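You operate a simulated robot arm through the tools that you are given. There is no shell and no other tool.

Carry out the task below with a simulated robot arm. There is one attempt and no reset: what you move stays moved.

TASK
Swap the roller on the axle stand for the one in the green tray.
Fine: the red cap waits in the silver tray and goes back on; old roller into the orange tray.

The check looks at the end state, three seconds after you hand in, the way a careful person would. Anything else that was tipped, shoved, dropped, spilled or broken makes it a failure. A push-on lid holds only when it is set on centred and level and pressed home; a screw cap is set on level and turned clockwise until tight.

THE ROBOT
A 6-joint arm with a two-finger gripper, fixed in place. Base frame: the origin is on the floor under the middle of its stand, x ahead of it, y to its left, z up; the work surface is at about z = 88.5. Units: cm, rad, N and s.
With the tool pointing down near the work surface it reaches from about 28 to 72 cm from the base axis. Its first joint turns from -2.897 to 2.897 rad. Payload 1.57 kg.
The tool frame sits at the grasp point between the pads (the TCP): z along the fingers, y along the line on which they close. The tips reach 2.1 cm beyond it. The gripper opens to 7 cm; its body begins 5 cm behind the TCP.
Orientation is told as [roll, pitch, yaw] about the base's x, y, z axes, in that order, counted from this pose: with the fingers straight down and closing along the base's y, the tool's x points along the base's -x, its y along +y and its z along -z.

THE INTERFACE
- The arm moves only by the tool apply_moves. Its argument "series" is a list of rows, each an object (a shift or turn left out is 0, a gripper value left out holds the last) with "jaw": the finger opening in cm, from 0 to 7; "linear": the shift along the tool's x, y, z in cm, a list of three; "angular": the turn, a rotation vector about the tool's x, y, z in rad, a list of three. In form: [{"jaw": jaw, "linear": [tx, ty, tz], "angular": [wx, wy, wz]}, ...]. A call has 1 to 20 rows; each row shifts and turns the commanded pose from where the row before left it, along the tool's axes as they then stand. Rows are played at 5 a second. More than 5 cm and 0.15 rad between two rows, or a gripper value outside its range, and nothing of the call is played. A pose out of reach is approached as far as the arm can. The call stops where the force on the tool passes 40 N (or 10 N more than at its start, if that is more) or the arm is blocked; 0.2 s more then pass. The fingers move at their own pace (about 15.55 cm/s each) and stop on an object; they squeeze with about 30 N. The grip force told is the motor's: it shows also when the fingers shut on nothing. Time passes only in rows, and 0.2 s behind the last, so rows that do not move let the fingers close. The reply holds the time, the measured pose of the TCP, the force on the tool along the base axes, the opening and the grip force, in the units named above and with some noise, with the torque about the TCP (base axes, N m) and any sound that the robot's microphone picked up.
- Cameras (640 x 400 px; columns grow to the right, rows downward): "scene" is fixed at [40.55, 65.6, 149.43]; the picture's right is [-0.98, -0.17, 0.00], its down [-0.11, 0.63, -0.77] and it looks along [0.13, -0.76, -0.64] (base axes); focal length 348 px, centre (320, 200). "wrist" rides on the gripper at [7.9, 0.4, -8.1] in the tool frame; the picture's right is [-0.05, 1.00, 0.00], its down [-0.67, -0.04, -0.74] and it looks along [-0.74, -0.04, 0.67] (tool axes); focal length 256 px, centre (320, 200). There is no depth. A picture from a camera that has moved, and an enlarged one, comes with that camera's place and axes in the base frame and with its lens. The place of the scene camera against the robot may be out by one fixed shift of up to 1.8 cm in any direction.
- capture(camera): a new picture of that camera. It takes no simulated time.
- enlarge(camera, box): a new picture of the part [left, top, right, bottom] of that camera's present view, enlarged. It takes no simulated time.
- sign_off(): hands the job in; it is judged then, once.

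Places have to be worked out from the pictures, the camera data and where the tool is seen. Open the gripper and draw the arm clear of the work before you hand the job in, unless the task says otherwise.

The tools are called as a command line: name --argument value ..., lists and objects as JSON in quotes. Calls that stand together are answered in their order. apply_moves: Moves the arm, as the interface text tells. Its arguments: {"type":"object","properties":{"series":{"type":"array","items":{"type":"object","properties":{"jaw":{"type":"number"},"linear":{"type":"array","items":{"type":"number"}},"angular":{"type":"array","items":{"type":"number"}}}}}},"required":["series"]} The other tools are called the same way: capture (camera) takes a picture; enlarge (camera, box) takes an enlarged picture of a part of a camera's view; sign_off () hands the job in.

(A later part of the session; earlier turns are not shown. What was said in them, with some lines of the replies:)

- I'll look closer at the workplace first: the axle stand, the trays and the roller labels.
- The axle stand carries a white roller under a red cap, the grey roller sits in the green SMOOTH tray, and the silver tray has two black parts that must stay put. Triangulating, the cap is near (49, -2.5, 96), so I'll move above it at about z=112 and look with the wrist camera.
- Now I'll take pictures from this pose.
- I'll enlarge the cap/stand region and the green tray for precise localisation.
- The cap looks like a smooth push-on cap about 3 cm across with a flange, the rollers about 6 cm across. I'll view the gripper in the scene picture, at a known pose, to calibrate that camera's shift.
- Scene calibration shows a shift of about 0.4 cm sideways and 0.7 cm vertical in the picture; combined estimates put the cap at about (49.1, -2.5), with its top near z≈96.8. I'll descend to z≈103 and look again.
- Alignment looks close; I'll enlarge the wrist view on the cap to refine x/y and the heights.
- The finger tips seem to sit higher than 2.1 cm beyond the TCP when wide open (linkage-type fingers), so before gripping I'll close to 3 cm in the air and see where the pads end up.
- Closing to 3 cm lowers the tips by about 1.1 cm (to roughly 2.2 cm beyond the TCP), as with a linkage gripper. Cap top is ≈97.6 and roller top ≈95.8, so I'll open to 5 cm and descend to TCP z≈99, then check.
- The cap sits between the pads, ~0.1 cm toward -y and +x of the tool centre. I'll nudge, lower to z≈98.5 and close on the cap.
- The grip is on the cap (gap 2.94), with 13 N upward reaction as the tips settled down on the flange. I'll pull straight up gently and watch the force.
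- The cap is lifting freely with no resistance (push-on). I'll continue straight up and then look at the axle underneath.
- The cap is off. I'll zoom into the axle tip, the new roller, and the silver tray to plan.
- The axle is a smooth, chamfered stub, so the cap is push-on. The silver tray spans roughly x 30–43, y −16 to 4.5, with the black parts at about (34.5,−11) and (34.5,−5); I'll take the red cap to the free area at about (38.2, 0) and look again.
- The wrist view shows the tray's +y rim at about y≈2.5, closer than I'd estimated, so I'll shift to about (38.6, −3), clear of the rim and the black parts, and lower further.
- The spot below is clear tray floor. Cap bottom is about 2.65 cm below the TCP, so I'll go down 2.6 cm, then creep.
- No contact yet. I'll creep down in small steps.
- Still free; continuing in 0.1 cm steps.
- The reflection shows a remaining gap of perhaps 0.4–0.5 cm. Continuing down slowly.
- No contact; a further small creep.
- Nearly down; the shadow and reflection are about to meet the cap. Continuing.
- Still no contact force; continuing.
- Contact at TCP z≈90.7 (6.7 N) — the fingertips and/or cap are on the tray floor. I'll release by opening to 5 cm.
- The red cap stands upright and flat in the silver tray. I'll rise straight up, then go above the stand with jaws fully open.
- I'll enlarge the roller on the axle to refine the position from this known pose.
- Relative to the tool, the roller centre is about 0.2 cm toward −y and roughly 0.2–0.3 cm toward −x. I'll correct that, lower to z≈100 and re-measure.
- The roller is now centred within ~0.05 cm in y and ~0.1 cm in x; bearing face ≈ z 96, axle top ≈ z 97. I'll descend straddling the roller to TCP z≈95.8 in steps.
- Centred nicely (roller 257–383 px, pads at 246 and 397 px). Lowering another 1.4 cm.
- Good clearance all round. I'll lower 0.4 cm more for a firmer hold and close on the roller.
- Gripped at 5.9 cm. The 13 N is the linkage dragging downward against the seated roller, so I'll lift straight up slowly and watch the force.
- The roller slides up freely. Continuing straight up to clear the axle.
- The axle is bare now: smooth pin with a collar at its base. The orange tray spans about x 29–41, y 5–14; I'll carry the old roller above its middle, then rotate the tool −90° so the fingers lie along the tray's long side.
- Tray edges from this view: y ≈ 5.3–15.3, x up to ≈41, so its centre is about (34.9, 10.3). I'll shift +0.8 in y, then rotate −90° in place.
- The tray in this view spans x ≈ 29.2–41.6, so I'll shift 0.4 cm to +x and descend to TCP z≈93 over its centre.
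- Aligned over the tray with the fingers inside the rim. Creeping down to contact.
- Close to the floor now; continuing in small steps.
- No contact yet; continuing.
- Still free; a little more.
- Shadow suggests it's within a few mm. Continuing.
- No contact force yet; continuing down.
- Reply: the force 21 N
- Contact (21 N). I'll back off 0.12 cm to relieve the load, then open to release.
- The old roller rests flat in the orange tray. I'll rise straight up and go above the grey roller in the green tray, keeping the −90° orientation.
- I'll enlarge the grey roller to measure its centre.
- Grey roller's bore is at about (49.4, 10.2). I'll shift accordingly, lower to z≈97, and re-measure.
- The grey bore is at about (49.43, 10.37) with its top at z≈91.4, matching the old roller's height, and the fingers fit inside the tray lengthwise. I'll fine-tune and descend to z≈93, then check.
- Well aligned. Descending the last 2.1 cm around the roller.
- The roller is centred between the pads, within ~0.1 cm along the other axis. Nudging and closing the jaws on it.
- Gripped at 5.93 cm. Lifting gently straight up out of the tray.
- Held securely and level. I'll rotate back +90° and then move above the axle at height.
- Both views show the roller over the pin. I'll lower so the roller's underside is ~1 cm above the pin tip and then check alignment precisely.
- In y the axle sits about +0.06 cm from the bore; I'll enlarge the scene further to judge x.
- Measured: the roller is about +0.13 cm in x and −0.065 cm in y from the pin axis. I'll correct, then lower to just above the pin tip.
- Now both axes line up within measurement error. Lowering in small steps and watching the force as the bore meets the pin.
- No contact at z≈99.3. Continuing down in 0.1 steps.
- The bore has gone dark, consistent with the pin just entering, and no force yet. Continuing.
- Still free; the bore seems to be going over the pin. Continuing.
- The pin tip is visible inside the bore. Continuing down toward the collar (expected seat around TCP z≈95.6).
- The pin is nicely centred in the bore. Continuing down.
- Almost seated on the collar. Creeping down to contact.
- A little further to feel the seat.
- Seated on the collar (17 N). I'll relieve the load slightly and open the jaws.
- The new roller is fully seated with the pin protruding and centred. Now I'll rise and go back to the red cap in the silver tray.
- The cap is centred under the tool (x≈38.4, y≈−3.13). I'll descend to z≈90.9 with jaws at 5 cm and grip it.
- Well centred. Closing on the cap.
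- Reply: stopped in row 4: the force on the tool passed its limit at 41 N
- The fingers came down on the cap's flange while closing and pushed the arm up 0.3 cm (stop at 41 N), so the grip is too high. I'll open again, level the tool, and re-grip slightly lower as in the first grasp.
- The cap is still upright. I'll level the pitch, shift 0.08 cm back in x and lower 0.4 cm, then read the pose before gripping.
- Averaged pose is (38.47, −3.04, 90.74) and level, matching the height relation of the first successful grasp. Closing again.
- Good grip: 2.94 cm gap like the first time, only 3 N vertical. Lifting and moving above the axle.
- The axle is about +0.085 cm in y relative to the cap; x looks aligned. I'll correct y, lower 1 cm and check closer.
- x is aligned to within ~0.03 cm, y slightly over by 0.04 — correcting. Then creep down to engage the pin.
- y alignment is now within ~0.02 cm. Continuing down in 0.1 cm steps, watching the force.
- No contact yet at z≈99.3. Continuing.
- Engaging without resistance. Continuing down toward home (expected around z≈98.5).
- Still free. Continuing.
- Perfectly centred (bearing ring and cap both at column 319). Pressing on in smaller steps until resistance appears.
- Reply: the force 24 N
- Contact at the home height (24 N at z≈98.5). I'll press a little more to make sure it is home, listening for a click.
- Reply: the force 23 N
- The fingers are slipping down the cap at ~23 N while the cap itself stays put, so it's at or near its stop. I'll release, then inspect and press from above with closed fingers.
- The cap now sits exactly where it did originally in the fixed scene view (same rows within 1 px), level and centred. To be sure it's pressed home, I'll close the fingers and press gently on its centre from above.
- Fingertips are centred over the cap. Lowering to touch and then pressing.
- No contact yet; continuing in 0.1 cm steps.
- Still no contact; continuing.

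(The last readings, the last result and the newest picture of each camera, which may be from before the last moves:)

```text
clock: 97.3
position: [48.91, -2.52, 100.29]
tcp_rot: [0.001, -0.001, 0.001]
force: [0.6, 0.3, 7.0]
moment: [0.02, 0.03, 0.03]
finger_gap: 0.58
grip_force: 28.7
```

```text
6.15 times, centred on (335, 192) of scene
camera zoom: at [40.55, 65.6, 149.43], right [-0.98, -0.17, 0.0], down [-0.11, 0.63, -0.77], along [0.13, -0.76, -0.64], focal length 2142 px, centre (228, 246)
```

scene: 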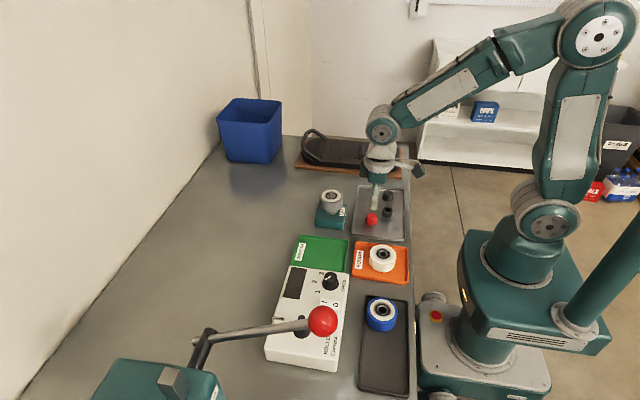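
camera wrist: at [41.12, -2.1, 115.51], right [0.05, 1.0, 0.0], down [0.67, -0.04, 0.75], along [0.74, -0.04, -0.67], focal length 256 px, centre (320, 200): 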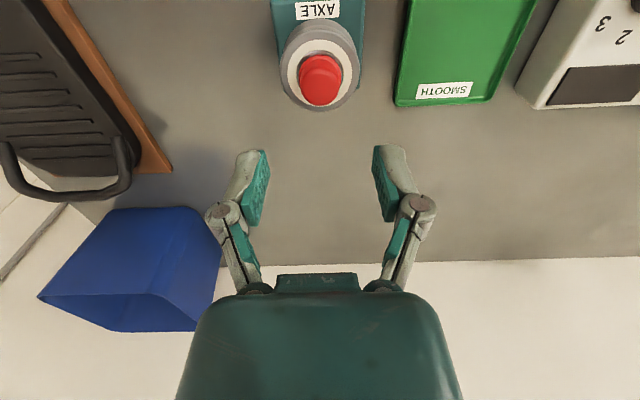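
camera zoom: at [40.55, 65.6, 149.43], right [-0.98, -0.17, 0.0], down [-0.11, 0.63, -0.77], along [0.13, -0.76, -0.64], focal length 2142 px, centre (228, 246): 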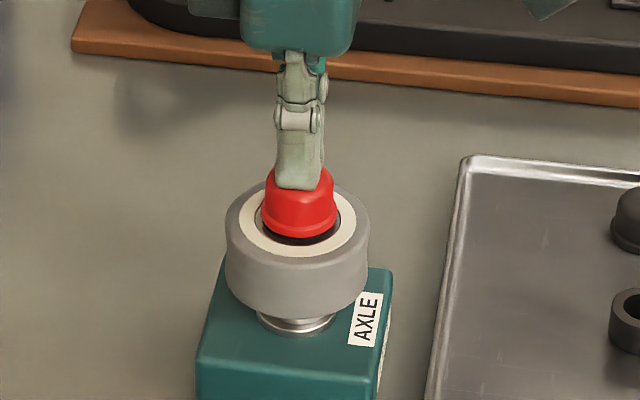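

Fingers splay slightly under axial load, so top-pressing isn't stronger than the 23 N I already applied. I'll back off, re-grip the cap at the home height, press once more and do a small pull test to confirm it holds.

apply_moves --series '[{"linear": [0, 0, -1]}, {"linear": [0, 0, -2]}, {"jaw": 5}, {}, {"linear": [0, 0, 1.5]}, {"linear": [0, 0, 1.5]}, {"linear": [0, 0, 1.2]}, {"linear": [0, 0, 0.5]}, {}, {}]'

enlarge --camera "wrist" --box '[250, 80, 390, 220]'

enlarge --camera "scene" --box '[310, 160, 360, 225]'

```text
clock: 99.5
position: [48.93, -2.53, 98.52]
tcp_rot: [-0.001, 0.0, 0.0]
force: [-0.5, 0.2, -0.5]
moment: [0.01, 0.02, 0.01]
finger_gap: 5.01
grip_force: 0.1
```

```text
2.86 times, centred on (320, 150) of wrist
camera zoom: at [41.11, -2.12, 106.64], right [0.05, 1.0, 0.0], down [0.67, -0.04, 0.75], along [0.74, -0.04, -0.67], focal length 731 px, centre (320, 343)
```

zoom: 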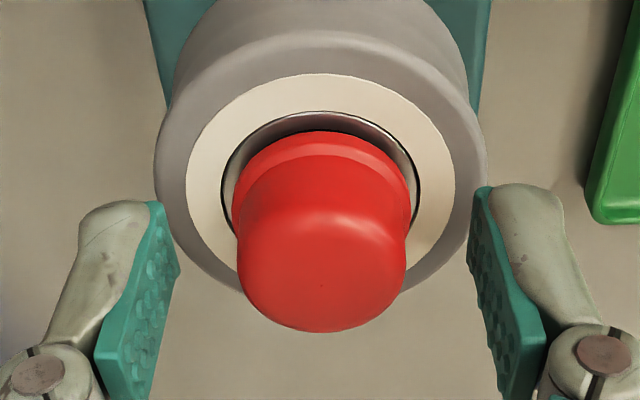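

```text
6.15 times, centred on (335, 192) of scene
camera zoom: at [40.55, 65.6, 149.43], right [-0.98, -0.17, 0.0], down [-0.11, 0.63, -0.77], along [0.13, -0.76, -0.64], focal length 2142 px, centre (228, 246)
```

zoom: 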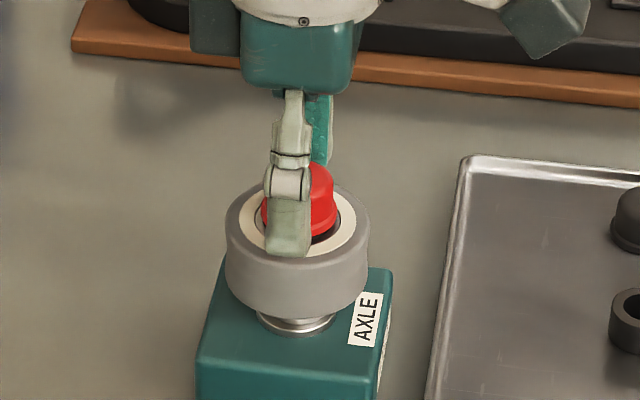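

The cap is centred between the pads at the same height as before. Closing on it.

apply_moves --series '[{"jaw": 2.8}, {}, {}]'

```text
clock: 100.3
position: [49.02, -2.46, 98.59]
tcp_rot: [-0.001, -0.001, 0.001]
force: [-1.9, 0.9, 5.9]
moment: [0.02, 0.04, -0.01]
finger_gap: 2.91
grip_force: 30.1
```

Gripped at 2.91 cm. Pressing down 0.2 cm in steps.

apply_moves --series '[{"linear": [0, 0, 0.08]}, {"linear": [0, 0, 0.08]}, {}, {}]'

```text
clock: 101.3
position: [48.96, -2.46, 98.52]
tcp_rot: [0.001, -0.002, -0.001]
force: [1.6, 0.6, 24.0]
moment: [0.03, -0.02, -0.02]
finger_gap: 2.92
grip_force: 30.1
```

24 N press without the cap moving: it is on its stop. Now a gentle pull test in tiny steps.

apply_moves --series '[{"linear": [0, 0, -0.1]}, {"linear": [0, 0, -0.08]}, {}, {}]'

apply_moves --series '[{"linear": [0, 0, -0.04]}, {}]'

apply_moves --series '[{"linear": [0, 0, -0.03]}, {}]'

```text
clock: 102.3
position: [49.0, -2.56, 98.4]
tcp_rot: [0.001, 0.002, 0.001]
force: [3.9, 0.1, 3.5]
moment: [0.02, -0.4, 0.03]
finger_gap: 2.93
grip_force: 30.2
```

```text
clock: 102.9
position: [48.95, -2.55, 98.52]
tcp_rot: [0.0, 0.001, -0.001]
force: [0.5, 0.6, -1.0]
moment: [-0.01, -0.01, -0.02]
finger_gap: 2.94
grip_force: 30.5
```

```text
clock: 103.5
position: [48.8, -2.37, 98.56]
tcp_rot: [0.0, -0.001, 0.0]
force: [0.6, 0.2, 0.1]
moment: [-0.01, -0.01, -0.02]
finger_gap: 2.94
grip_force: 30.5
```

Force is around zero here; one or two more tiny steps to see whether it resists.

apply_moves --series '[{"linear": [0, 0, -0.04]}, {}]'

enlarge --camera "scene" --box '[310, 175, 360, 225]'

```text
clock: 104.1
position: [49.0, -2.48, 98.77]
tcp_rot: [-0.001, -0.004, 0.0]
force: [0.4, 0.6, -0.1]
moment: [0.02, 0.03, -0.01]
finger_gap: 2.93
grip_force: 30.2
```

```text
8.00 times, centred on (335, 200) of scene
camera zoom: at [40.55, 65.6, 149.43], right [-0.98, -0.17, 0.0], down [-0.11, 0.63, -0.77], along [0.13, -0.76, -0.64], focal length 2785 px, centre (200, 200)
```

zoom: 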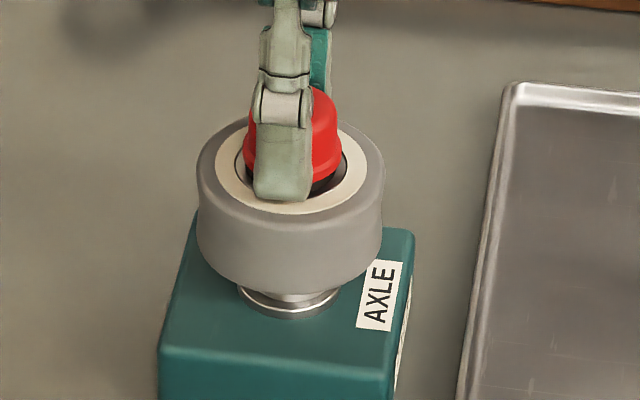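

The cap lifts without resistance, so it is not held yet – it needs a firmer press. In the tray I saw that gripping slightly higher puts the fingertips on top of the flange, which transmits much more downward force; I'll set it back down, release, and re-grip 0.5 cm higher to press on the flange.

apply_moves --series '[{"linear": [0, 0, 0.1]}, {"linear": [0, 0, 0.06]}, {}, {"jaw": 4}, {"jaw": 5}, {}, {"linear": [0, 0, -0.3]}, {"linear": [0, 0, -0.2]}, {}, {}]'

enlarge --camera "scene" --box '[310, 175, 360, 225]'

enlarge --camera "wrist" --box '[250, 80, 390, 220]'

```text
clock: 106.3
position: [49.0, -2.5, 99.08]
tcp_rot: [0.0, -0.003, 0.001]
force: [0.1, -0.6, 0.4]
moment: [0.01, 0.04, -0.01]
finger_gap: 4.99
grip_force: 0.1
```

```text
8.00 times, centred on (335, 200) of scene
camera zoom: at [40.55, 65.6, 149.43], right [-0.98, -0.17, 0.0], down [-0.11, 0.63, -0.77], along [0.13, -0.76, -0.64], focal length 2785 px, centre (200, 200)
```

zoom: 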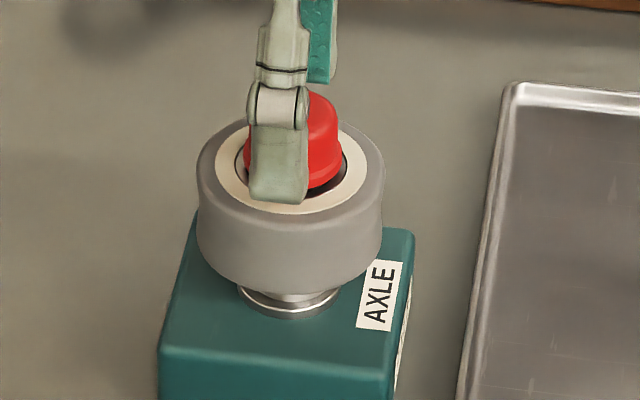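

```text
2.86 times, centred on (320, 150) of wrist
camera zoom: at [41.11, -2.1, 107.08], right [0.05, 1.0, 0.0], down [0.67, -0.04, 0.75], along [0.74, -0.04, -0.67], focal length 731 px, centre (320, 343)
```

zoom: 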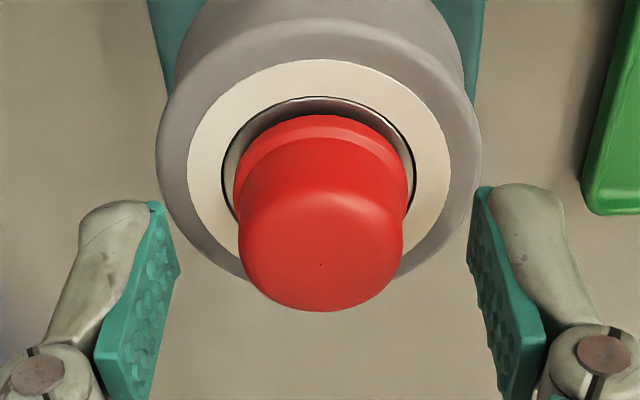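

In position at z≈99.0. Closing on the cap body above the flange.

apply_moves --series '[{"jaw": 3.2}, {"jaw": 2.5}, {}, {}]'

enlarge --camera "wrist" --box '[250, 80, 390, 220]'

```text
clock: 107.3
position: [49.1, -2.47, 99.22]
tcp_rot: [0.0, -0.004, 0.0]
force: [1.5, -0.7, 17.5]
moment: [0.01, 0.09, -0.02]
finger_gap: 2.68
grip_force: 30.1
```

```text
2.86 times, centred on (320, 150) of wrist
camera zoom: at [41.1, -2.1, 107.16], right [0.05, 1.0, 0.0], down [0.66, -0.04, 0.75], along [0.75, -0.04, -0.66], focal length 731 px, centre (320, 343)
```

zoom: 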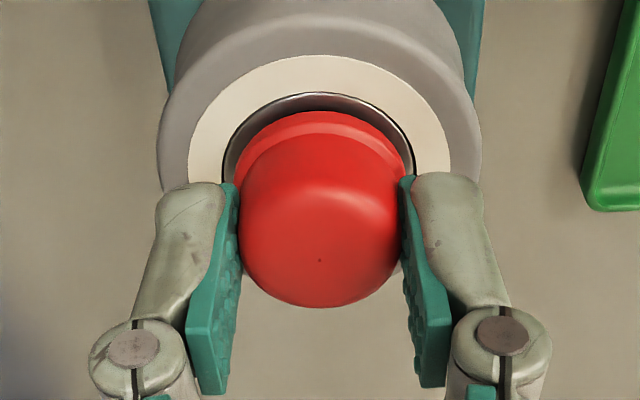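

Now gripping the body (2.68 cm) with tips on the flange and 17.5 N already. Pressing down further in small steps.

apply_moves --series '[{"linear": [0, 0, 0.05]}, {"linear": [0, 0, 0.04]}, {}, {}]'

```text
clock: 108.3
position: [48.98, -2.44, 99.11]
tcp_rot: [0.001, -0.005, 0.001]
force: [3.7, -0.4, 37.7]
moment: [0.03, 0.08, -0.01]
finger_gap: 2.62
grip_force: 30.4
```

37.7 N pressed onto the flange. Now unloading in small steps and doing the gentle pull test again.

apply_moves --series '[{"linear": [0, 0, -0.1]}, {"linear": [0, 0, -0.1]}, {}, {}]'

apply_moves --series '[{"linear": [0, 0, -0.05]}, {}]'

apply_moves --series '[{"linear": [0, 0, -0.04]}, {}]'

apply_moves --series '[{"linear": [0, 0, -0.04]}, {}]'

enlarge --camera "scene" --box '[310, 175, 360, 225]'

```text
clock: 109.3
position: [49.04, -2.43, 99.04]
tcp_rot: [0.0, -0.001, -0.001]
force: [6.3, 1.2, 14.7]
moment: [0.07, -0.38, -0.02]
finger_gap: 2.66
grip_force: 29.8
```

```text
clock: 109.9
position: [48.91, -2.55, 99.03]
tcp_rot: [-0.001, -0.001, -0.001]
force: [5.1, -0.1, 6.3]
moment: [0.02, -0.37, 0.01]
finger_gap: 2.66
grip_force: 30.2
```

```text
clock: 110.5
position: [48.91, -2.44, 99.06]
tcp_rot: [0.0, 0.001, 0.0]
force: [4.5, -1.2, -4.3]
moment: [0.01, -0.23, -0.01]
finger_gap: 2.64
grip_force: 29.8
```

```text
clock: 111.1
position: [49.08, -2.49, 99.13]
tcp_rot: [0.001, 0.002, 0.001]
force: [0.0, -0.6, 0.4]
moment: [-0.03, 0.0, -0.02]
finger_gap: 2.61
grip_force: 30.0
```

```text
8.00 times, centred on (335, 200) of scene
camera zoom: at [40.55, 65.6, 149.43], right [-0.98, -0.17, 0.0], down [-0.11, 0.63, -0.77], along [0.13, -0.76, -0.64], focal length 2785 px, centre (200, 200)
```

zoom: 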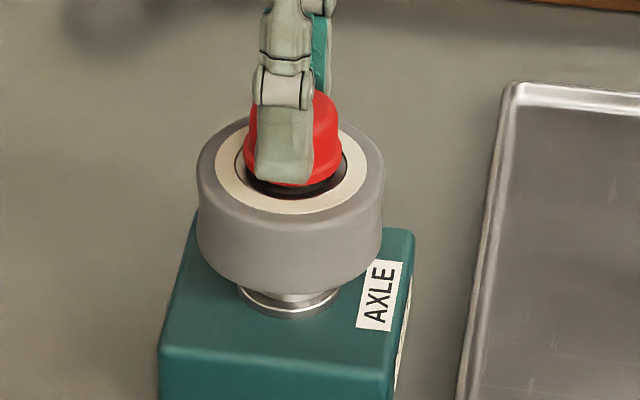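

This time it resisted to at least −4 N before going slack. I'll open the jaws and compare the cap's height with the home position to see whether the cap moved or the fingers slipped.

apply_moves --series '[{"jaw": 3.5}, {"jaw": 5}, {}, {"linear": [0, 0, -2]}, {"linear": [0, 0, -3]}, {"linear": [0, 0, -3]}, {}]'

enlarge --camera "scene" --box '[310, 175, 360, 225]'

enlarge --camera "wrist" --box '[260, 0, 380, 120]'

```text
clock: 112.7
position: [48.97, -2.57, 107.21]
tcp_rot: [-0.001, -0.001, -0.001]
force: [-0.3, 0.8, 0.4]
moment: [0.01, 0.02, 0.01]
finger_gap: 5.0
grip_force: 0.1
```

```text
8.00 times, centred on (335, 200) of scene
camera zoom: at [40.55, 65.6, 149.43], right [-0.98, -0.17, 0.0], down [-0.11, 0.63, -0.77], along [0.13, -0.76, -0.64], focal length 2785 px, centre (200, 200)
```

zoom: 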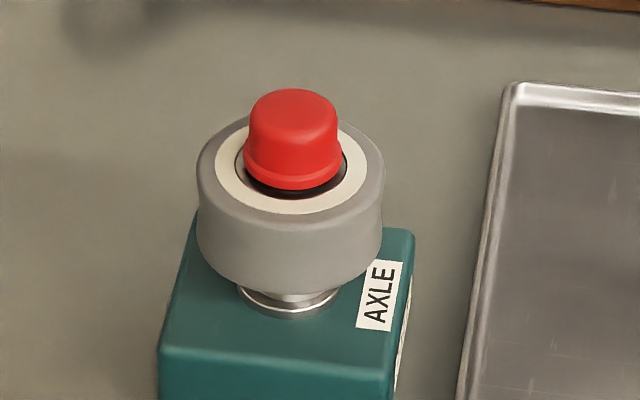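

```text
3.33 times, centred on (320, 60) of wrist
camera zoom: at [41.11, -2.15, 115.28], right [0.05, 1.0, 0.0], down [0.67, -0.04, 0.75], along [0.74, -0.04, -0.67], focal length 853 px, centre (320, 667)
```

zoom: 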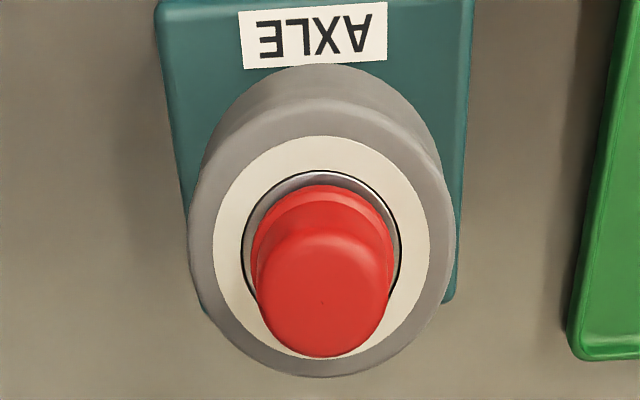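

The cap is at the home height, level and centred (same rows as originally in the fixed camera). I'll do one final firm press on the flange and this time release while still pressing, with no pulling afterwards.

apply_moves --series '[{"linear": [0, 0, 3]}, {"linear": [0, 0, 3]}, {"linear": [0, 0, 1.7]}, {"linear": [0, 0, 0.5]}, {}, {}]'

enlarge --camera "wrist" --box '[250, 80, 390, 220]'

```text
clock: 114.1
position: [48.81, -2.45, 98.94]
tcp_rot: [0.001, 0.0, 0.0]
force: [0.0, 0.4, -1.1]
moment: [0.04, 0.0, -0.01]
finger_gap: 5.01
grip_force: 0.0
```

```text
2.86 times, centred on (320, 150) of wrist
camera zoom: at [41.13, -2.08, 107.08], right [0.05, 1.0, 0.0], down [0.67, -0.04, 0.75], along [0.74, -0.04, -0.67], focal length 731 px, centre (320, 343)
```

zoom: 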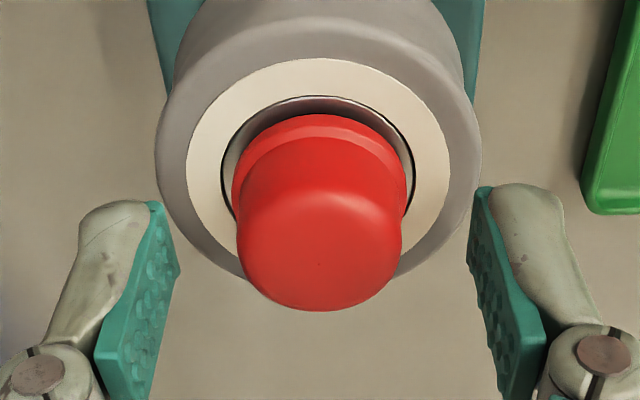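

Centred again. Closing and pressing.

apply_moves --series '[{"jaw": 3.2}, {"jaw": 2.5}, {}, {}]'

apply_moves --series '[{"linear": [0, 0, 0.05]}, {"linear": [0, 0, 0.04]}, {}, {}]'

```text
clock: 115.1
position: [49.05, -2.42, 99.09]
tcp_rot: [-0.001, -0.003, 0.0]
force: [1.4, -0.5, 16.3]
moment: [-0.02, 0.05, 0.0]
finger_gap: 2.65
grip_force: 29.8
```

```text
clock: 116.1
position: [48.9, -2.42, 99.1]
tcp_rot: [-0.001, -0.006, 0.001]
force: [6.9, 0.1, 34.4]
moment: [0.04, 0.04, 0.0]
finger_gap: 2.63
grip_force: 30.0
```

34 N. One slightly firmer push, then release while still loaded.

apply_moves --series '[{"linear": [0, 0, 0.04]}, {}, {}]'

```text
clock: 116.9
position: [49.03, -2.47, 99.12]
tcp_rot: [-0.002, -0.007, 0.001]
force: [6.0, -0.4, 37.5]
moment: [0.01, -0.08, -0.02]
finger_gap: 2.64
grip_force: 29.9
```

Pressed to 37.5 N with no further movement: it's on its stop. Easing off a little and opening while still slightly loaded.

apply_moves --series '[{"linear": [0, 0, -0.08]}, {}, {"jaw": 3.2}, {"jaw": 4.2}, {"jaw": 5}, {}, {}]'

enlarge --camera "wrist" --box '[250, 80, 390, 220]'

enlarge --camera "scene" --box '[310, 175, 360, 225]'

```text
clock: 118.5
position: [49.06, -2.35, 99.01]
tcp_rot: [0.0, 0.002, 0.0]
force: [0.2, -1.2, -0.4]
moment: [0.02, 0.0, 0.0]
finger_gap: 5.0
grip_force: 0.0
```

```text
2.86 times, centred on (320, 150) of wrist
camera zoom: at [41.13, -2.09, 107.04], right [0.05, 1.0, 0.0], down [0.67, -0.04, 0.75], along [0.74, -0.04, -0.67], focal length 731 px, centre (320, 343)
```

zoom: 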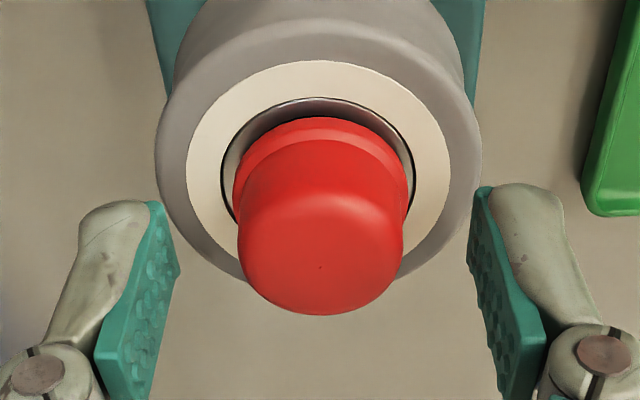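

```text
8.00 times, centred on (335, 200) of scene
camera zoom: at [40.55, 65.6, 149.43], right [-0.98, -0.17, 0.0], down [-0.11, 0.63, -0.77], along [0.13, -0.76, -0.64], focal length 2785 px, centre (200, 200)
```

zoom: 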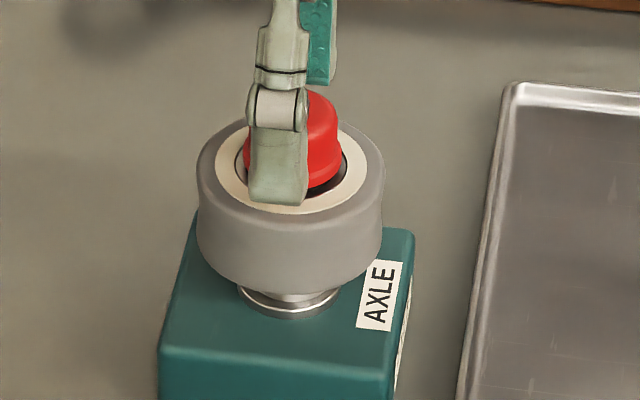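

The cap stays on, level and centred. I'll retract straight up and move the arm clear, then check the whole scene.

apply_moves --series '[{"linear": [0, 0, -1]}, {"linear": [0, 0, -2]}, {"linear": [0, 0, -4]}, {"linear": [0, 0, -4]}, {"linear": [0, 0, -4]}, {"linear": [0, 0, -4]}, {"linear": [0, 0, -4], "jaw": 7}, {"linear": [2.5, -1, -3]}, {"linear": [3, -2, 0]}, {"linear": [3, -2, 0]}, {}, {}]'

capture --camera "scene"

enlarge --camera "scene" --box '[260, 170, 420, 300]'

enlarge --camera "scene" --box '[310, 175, 360, 225]'

capture --camera "wrist"

```text
clock: 121.1
position: [40.35, -7.65, 124.87]
tcp_rot: [0.001, -0.002, -0.001]
force: [-0.6, -0.3, 0.5]
moment: [0.01, 0.02, -0.01]
finger_gap: 7.0
grip_force: 0.1
```

```text
taken
```

scene: 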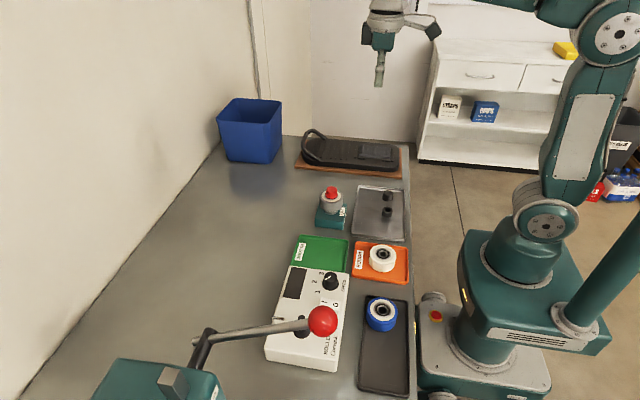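

```text
3.08 times, centred on (340, 235) of scene
camera zoom: at [40.55, 65.6, 149.43], right [-0.98, -0.17, 0.0], down [-0.11, 0.63, -0.77], along [0.13, -0.76, -0.64], focal length 1071 px, centre (258, 92)
```

zoom: 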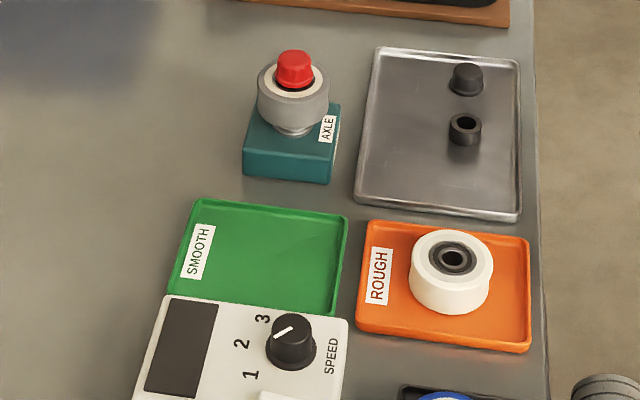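

```text
8.00 times, centred on (335, 200) of scene
camera zoom: at [40.55, 65.6, 149.43], right [-0.98, -0.17, 0.0], down [-0.11, 0.63, -0.77], along [0.13, -0.76, -0.64], focal length 2785 px, centre (200, 200)
```

zoom: 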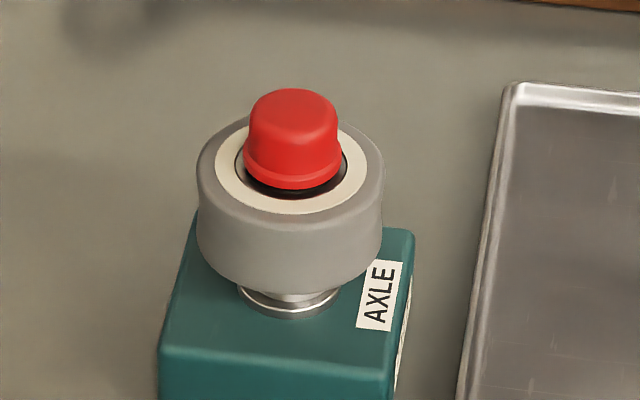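

```text
taken
camera wrist: at [32.54, -7.15, 133.0], right [0.05, 1.0, 0.0], down [0.67, -0.04, 0.75], along [0.74, -0.04, -0.67], focal length 256 px, centre (320, 200)
```

wrist: 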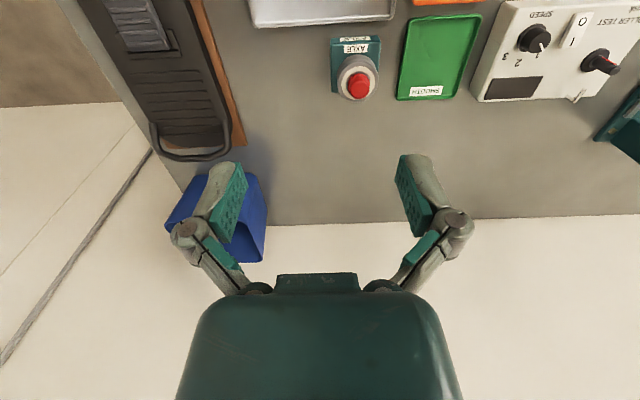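

Everything is in place: grey roller on the axle with the red cap level and at its original height, white roller in the orange tray, green tray empty, black parts and the stand undisturbed, gripper open and clear. Handing in.

sign_off

```text
The job is handed in.
```

I finished the roller swap and handed it in. One thing is uncertain: I couldn't confirm that the red cap is gripping the axle rather than just resting on it.

- **New roller:** the grey roller from the green tray is on the axle stand, seated on the collar with the pin through it.
- **Old roller:** the white roller lies flat in the orange tray.
- **Red cap:** it waited in the silver tray during the swap and is back on the axle. In the scene camera it looks level, centred and at its original height.
- **Everything else:** the stand and the two black parts in the silver tray look unmoved. The green tray is empty, and the gripper is open and clear of the work.

**Cap hold:** I pressed the cap to about 24 N and gave it a light pull, and it slid up freely. I pressed again to about 38 N, and it then resisted at least 4 N of pull before going slack. I can't tell whether the cap lifted or the fingers slipped.

I finished with one last press to about 37 N and let go without pulling again. The robot's microphone picked up no click at any point.

The fingers also caught the cap's flange once while I was picking it up from the silver tray, and the arm stopped at 41 N. The cap stayed upright, and I re-gripped it without trouble.
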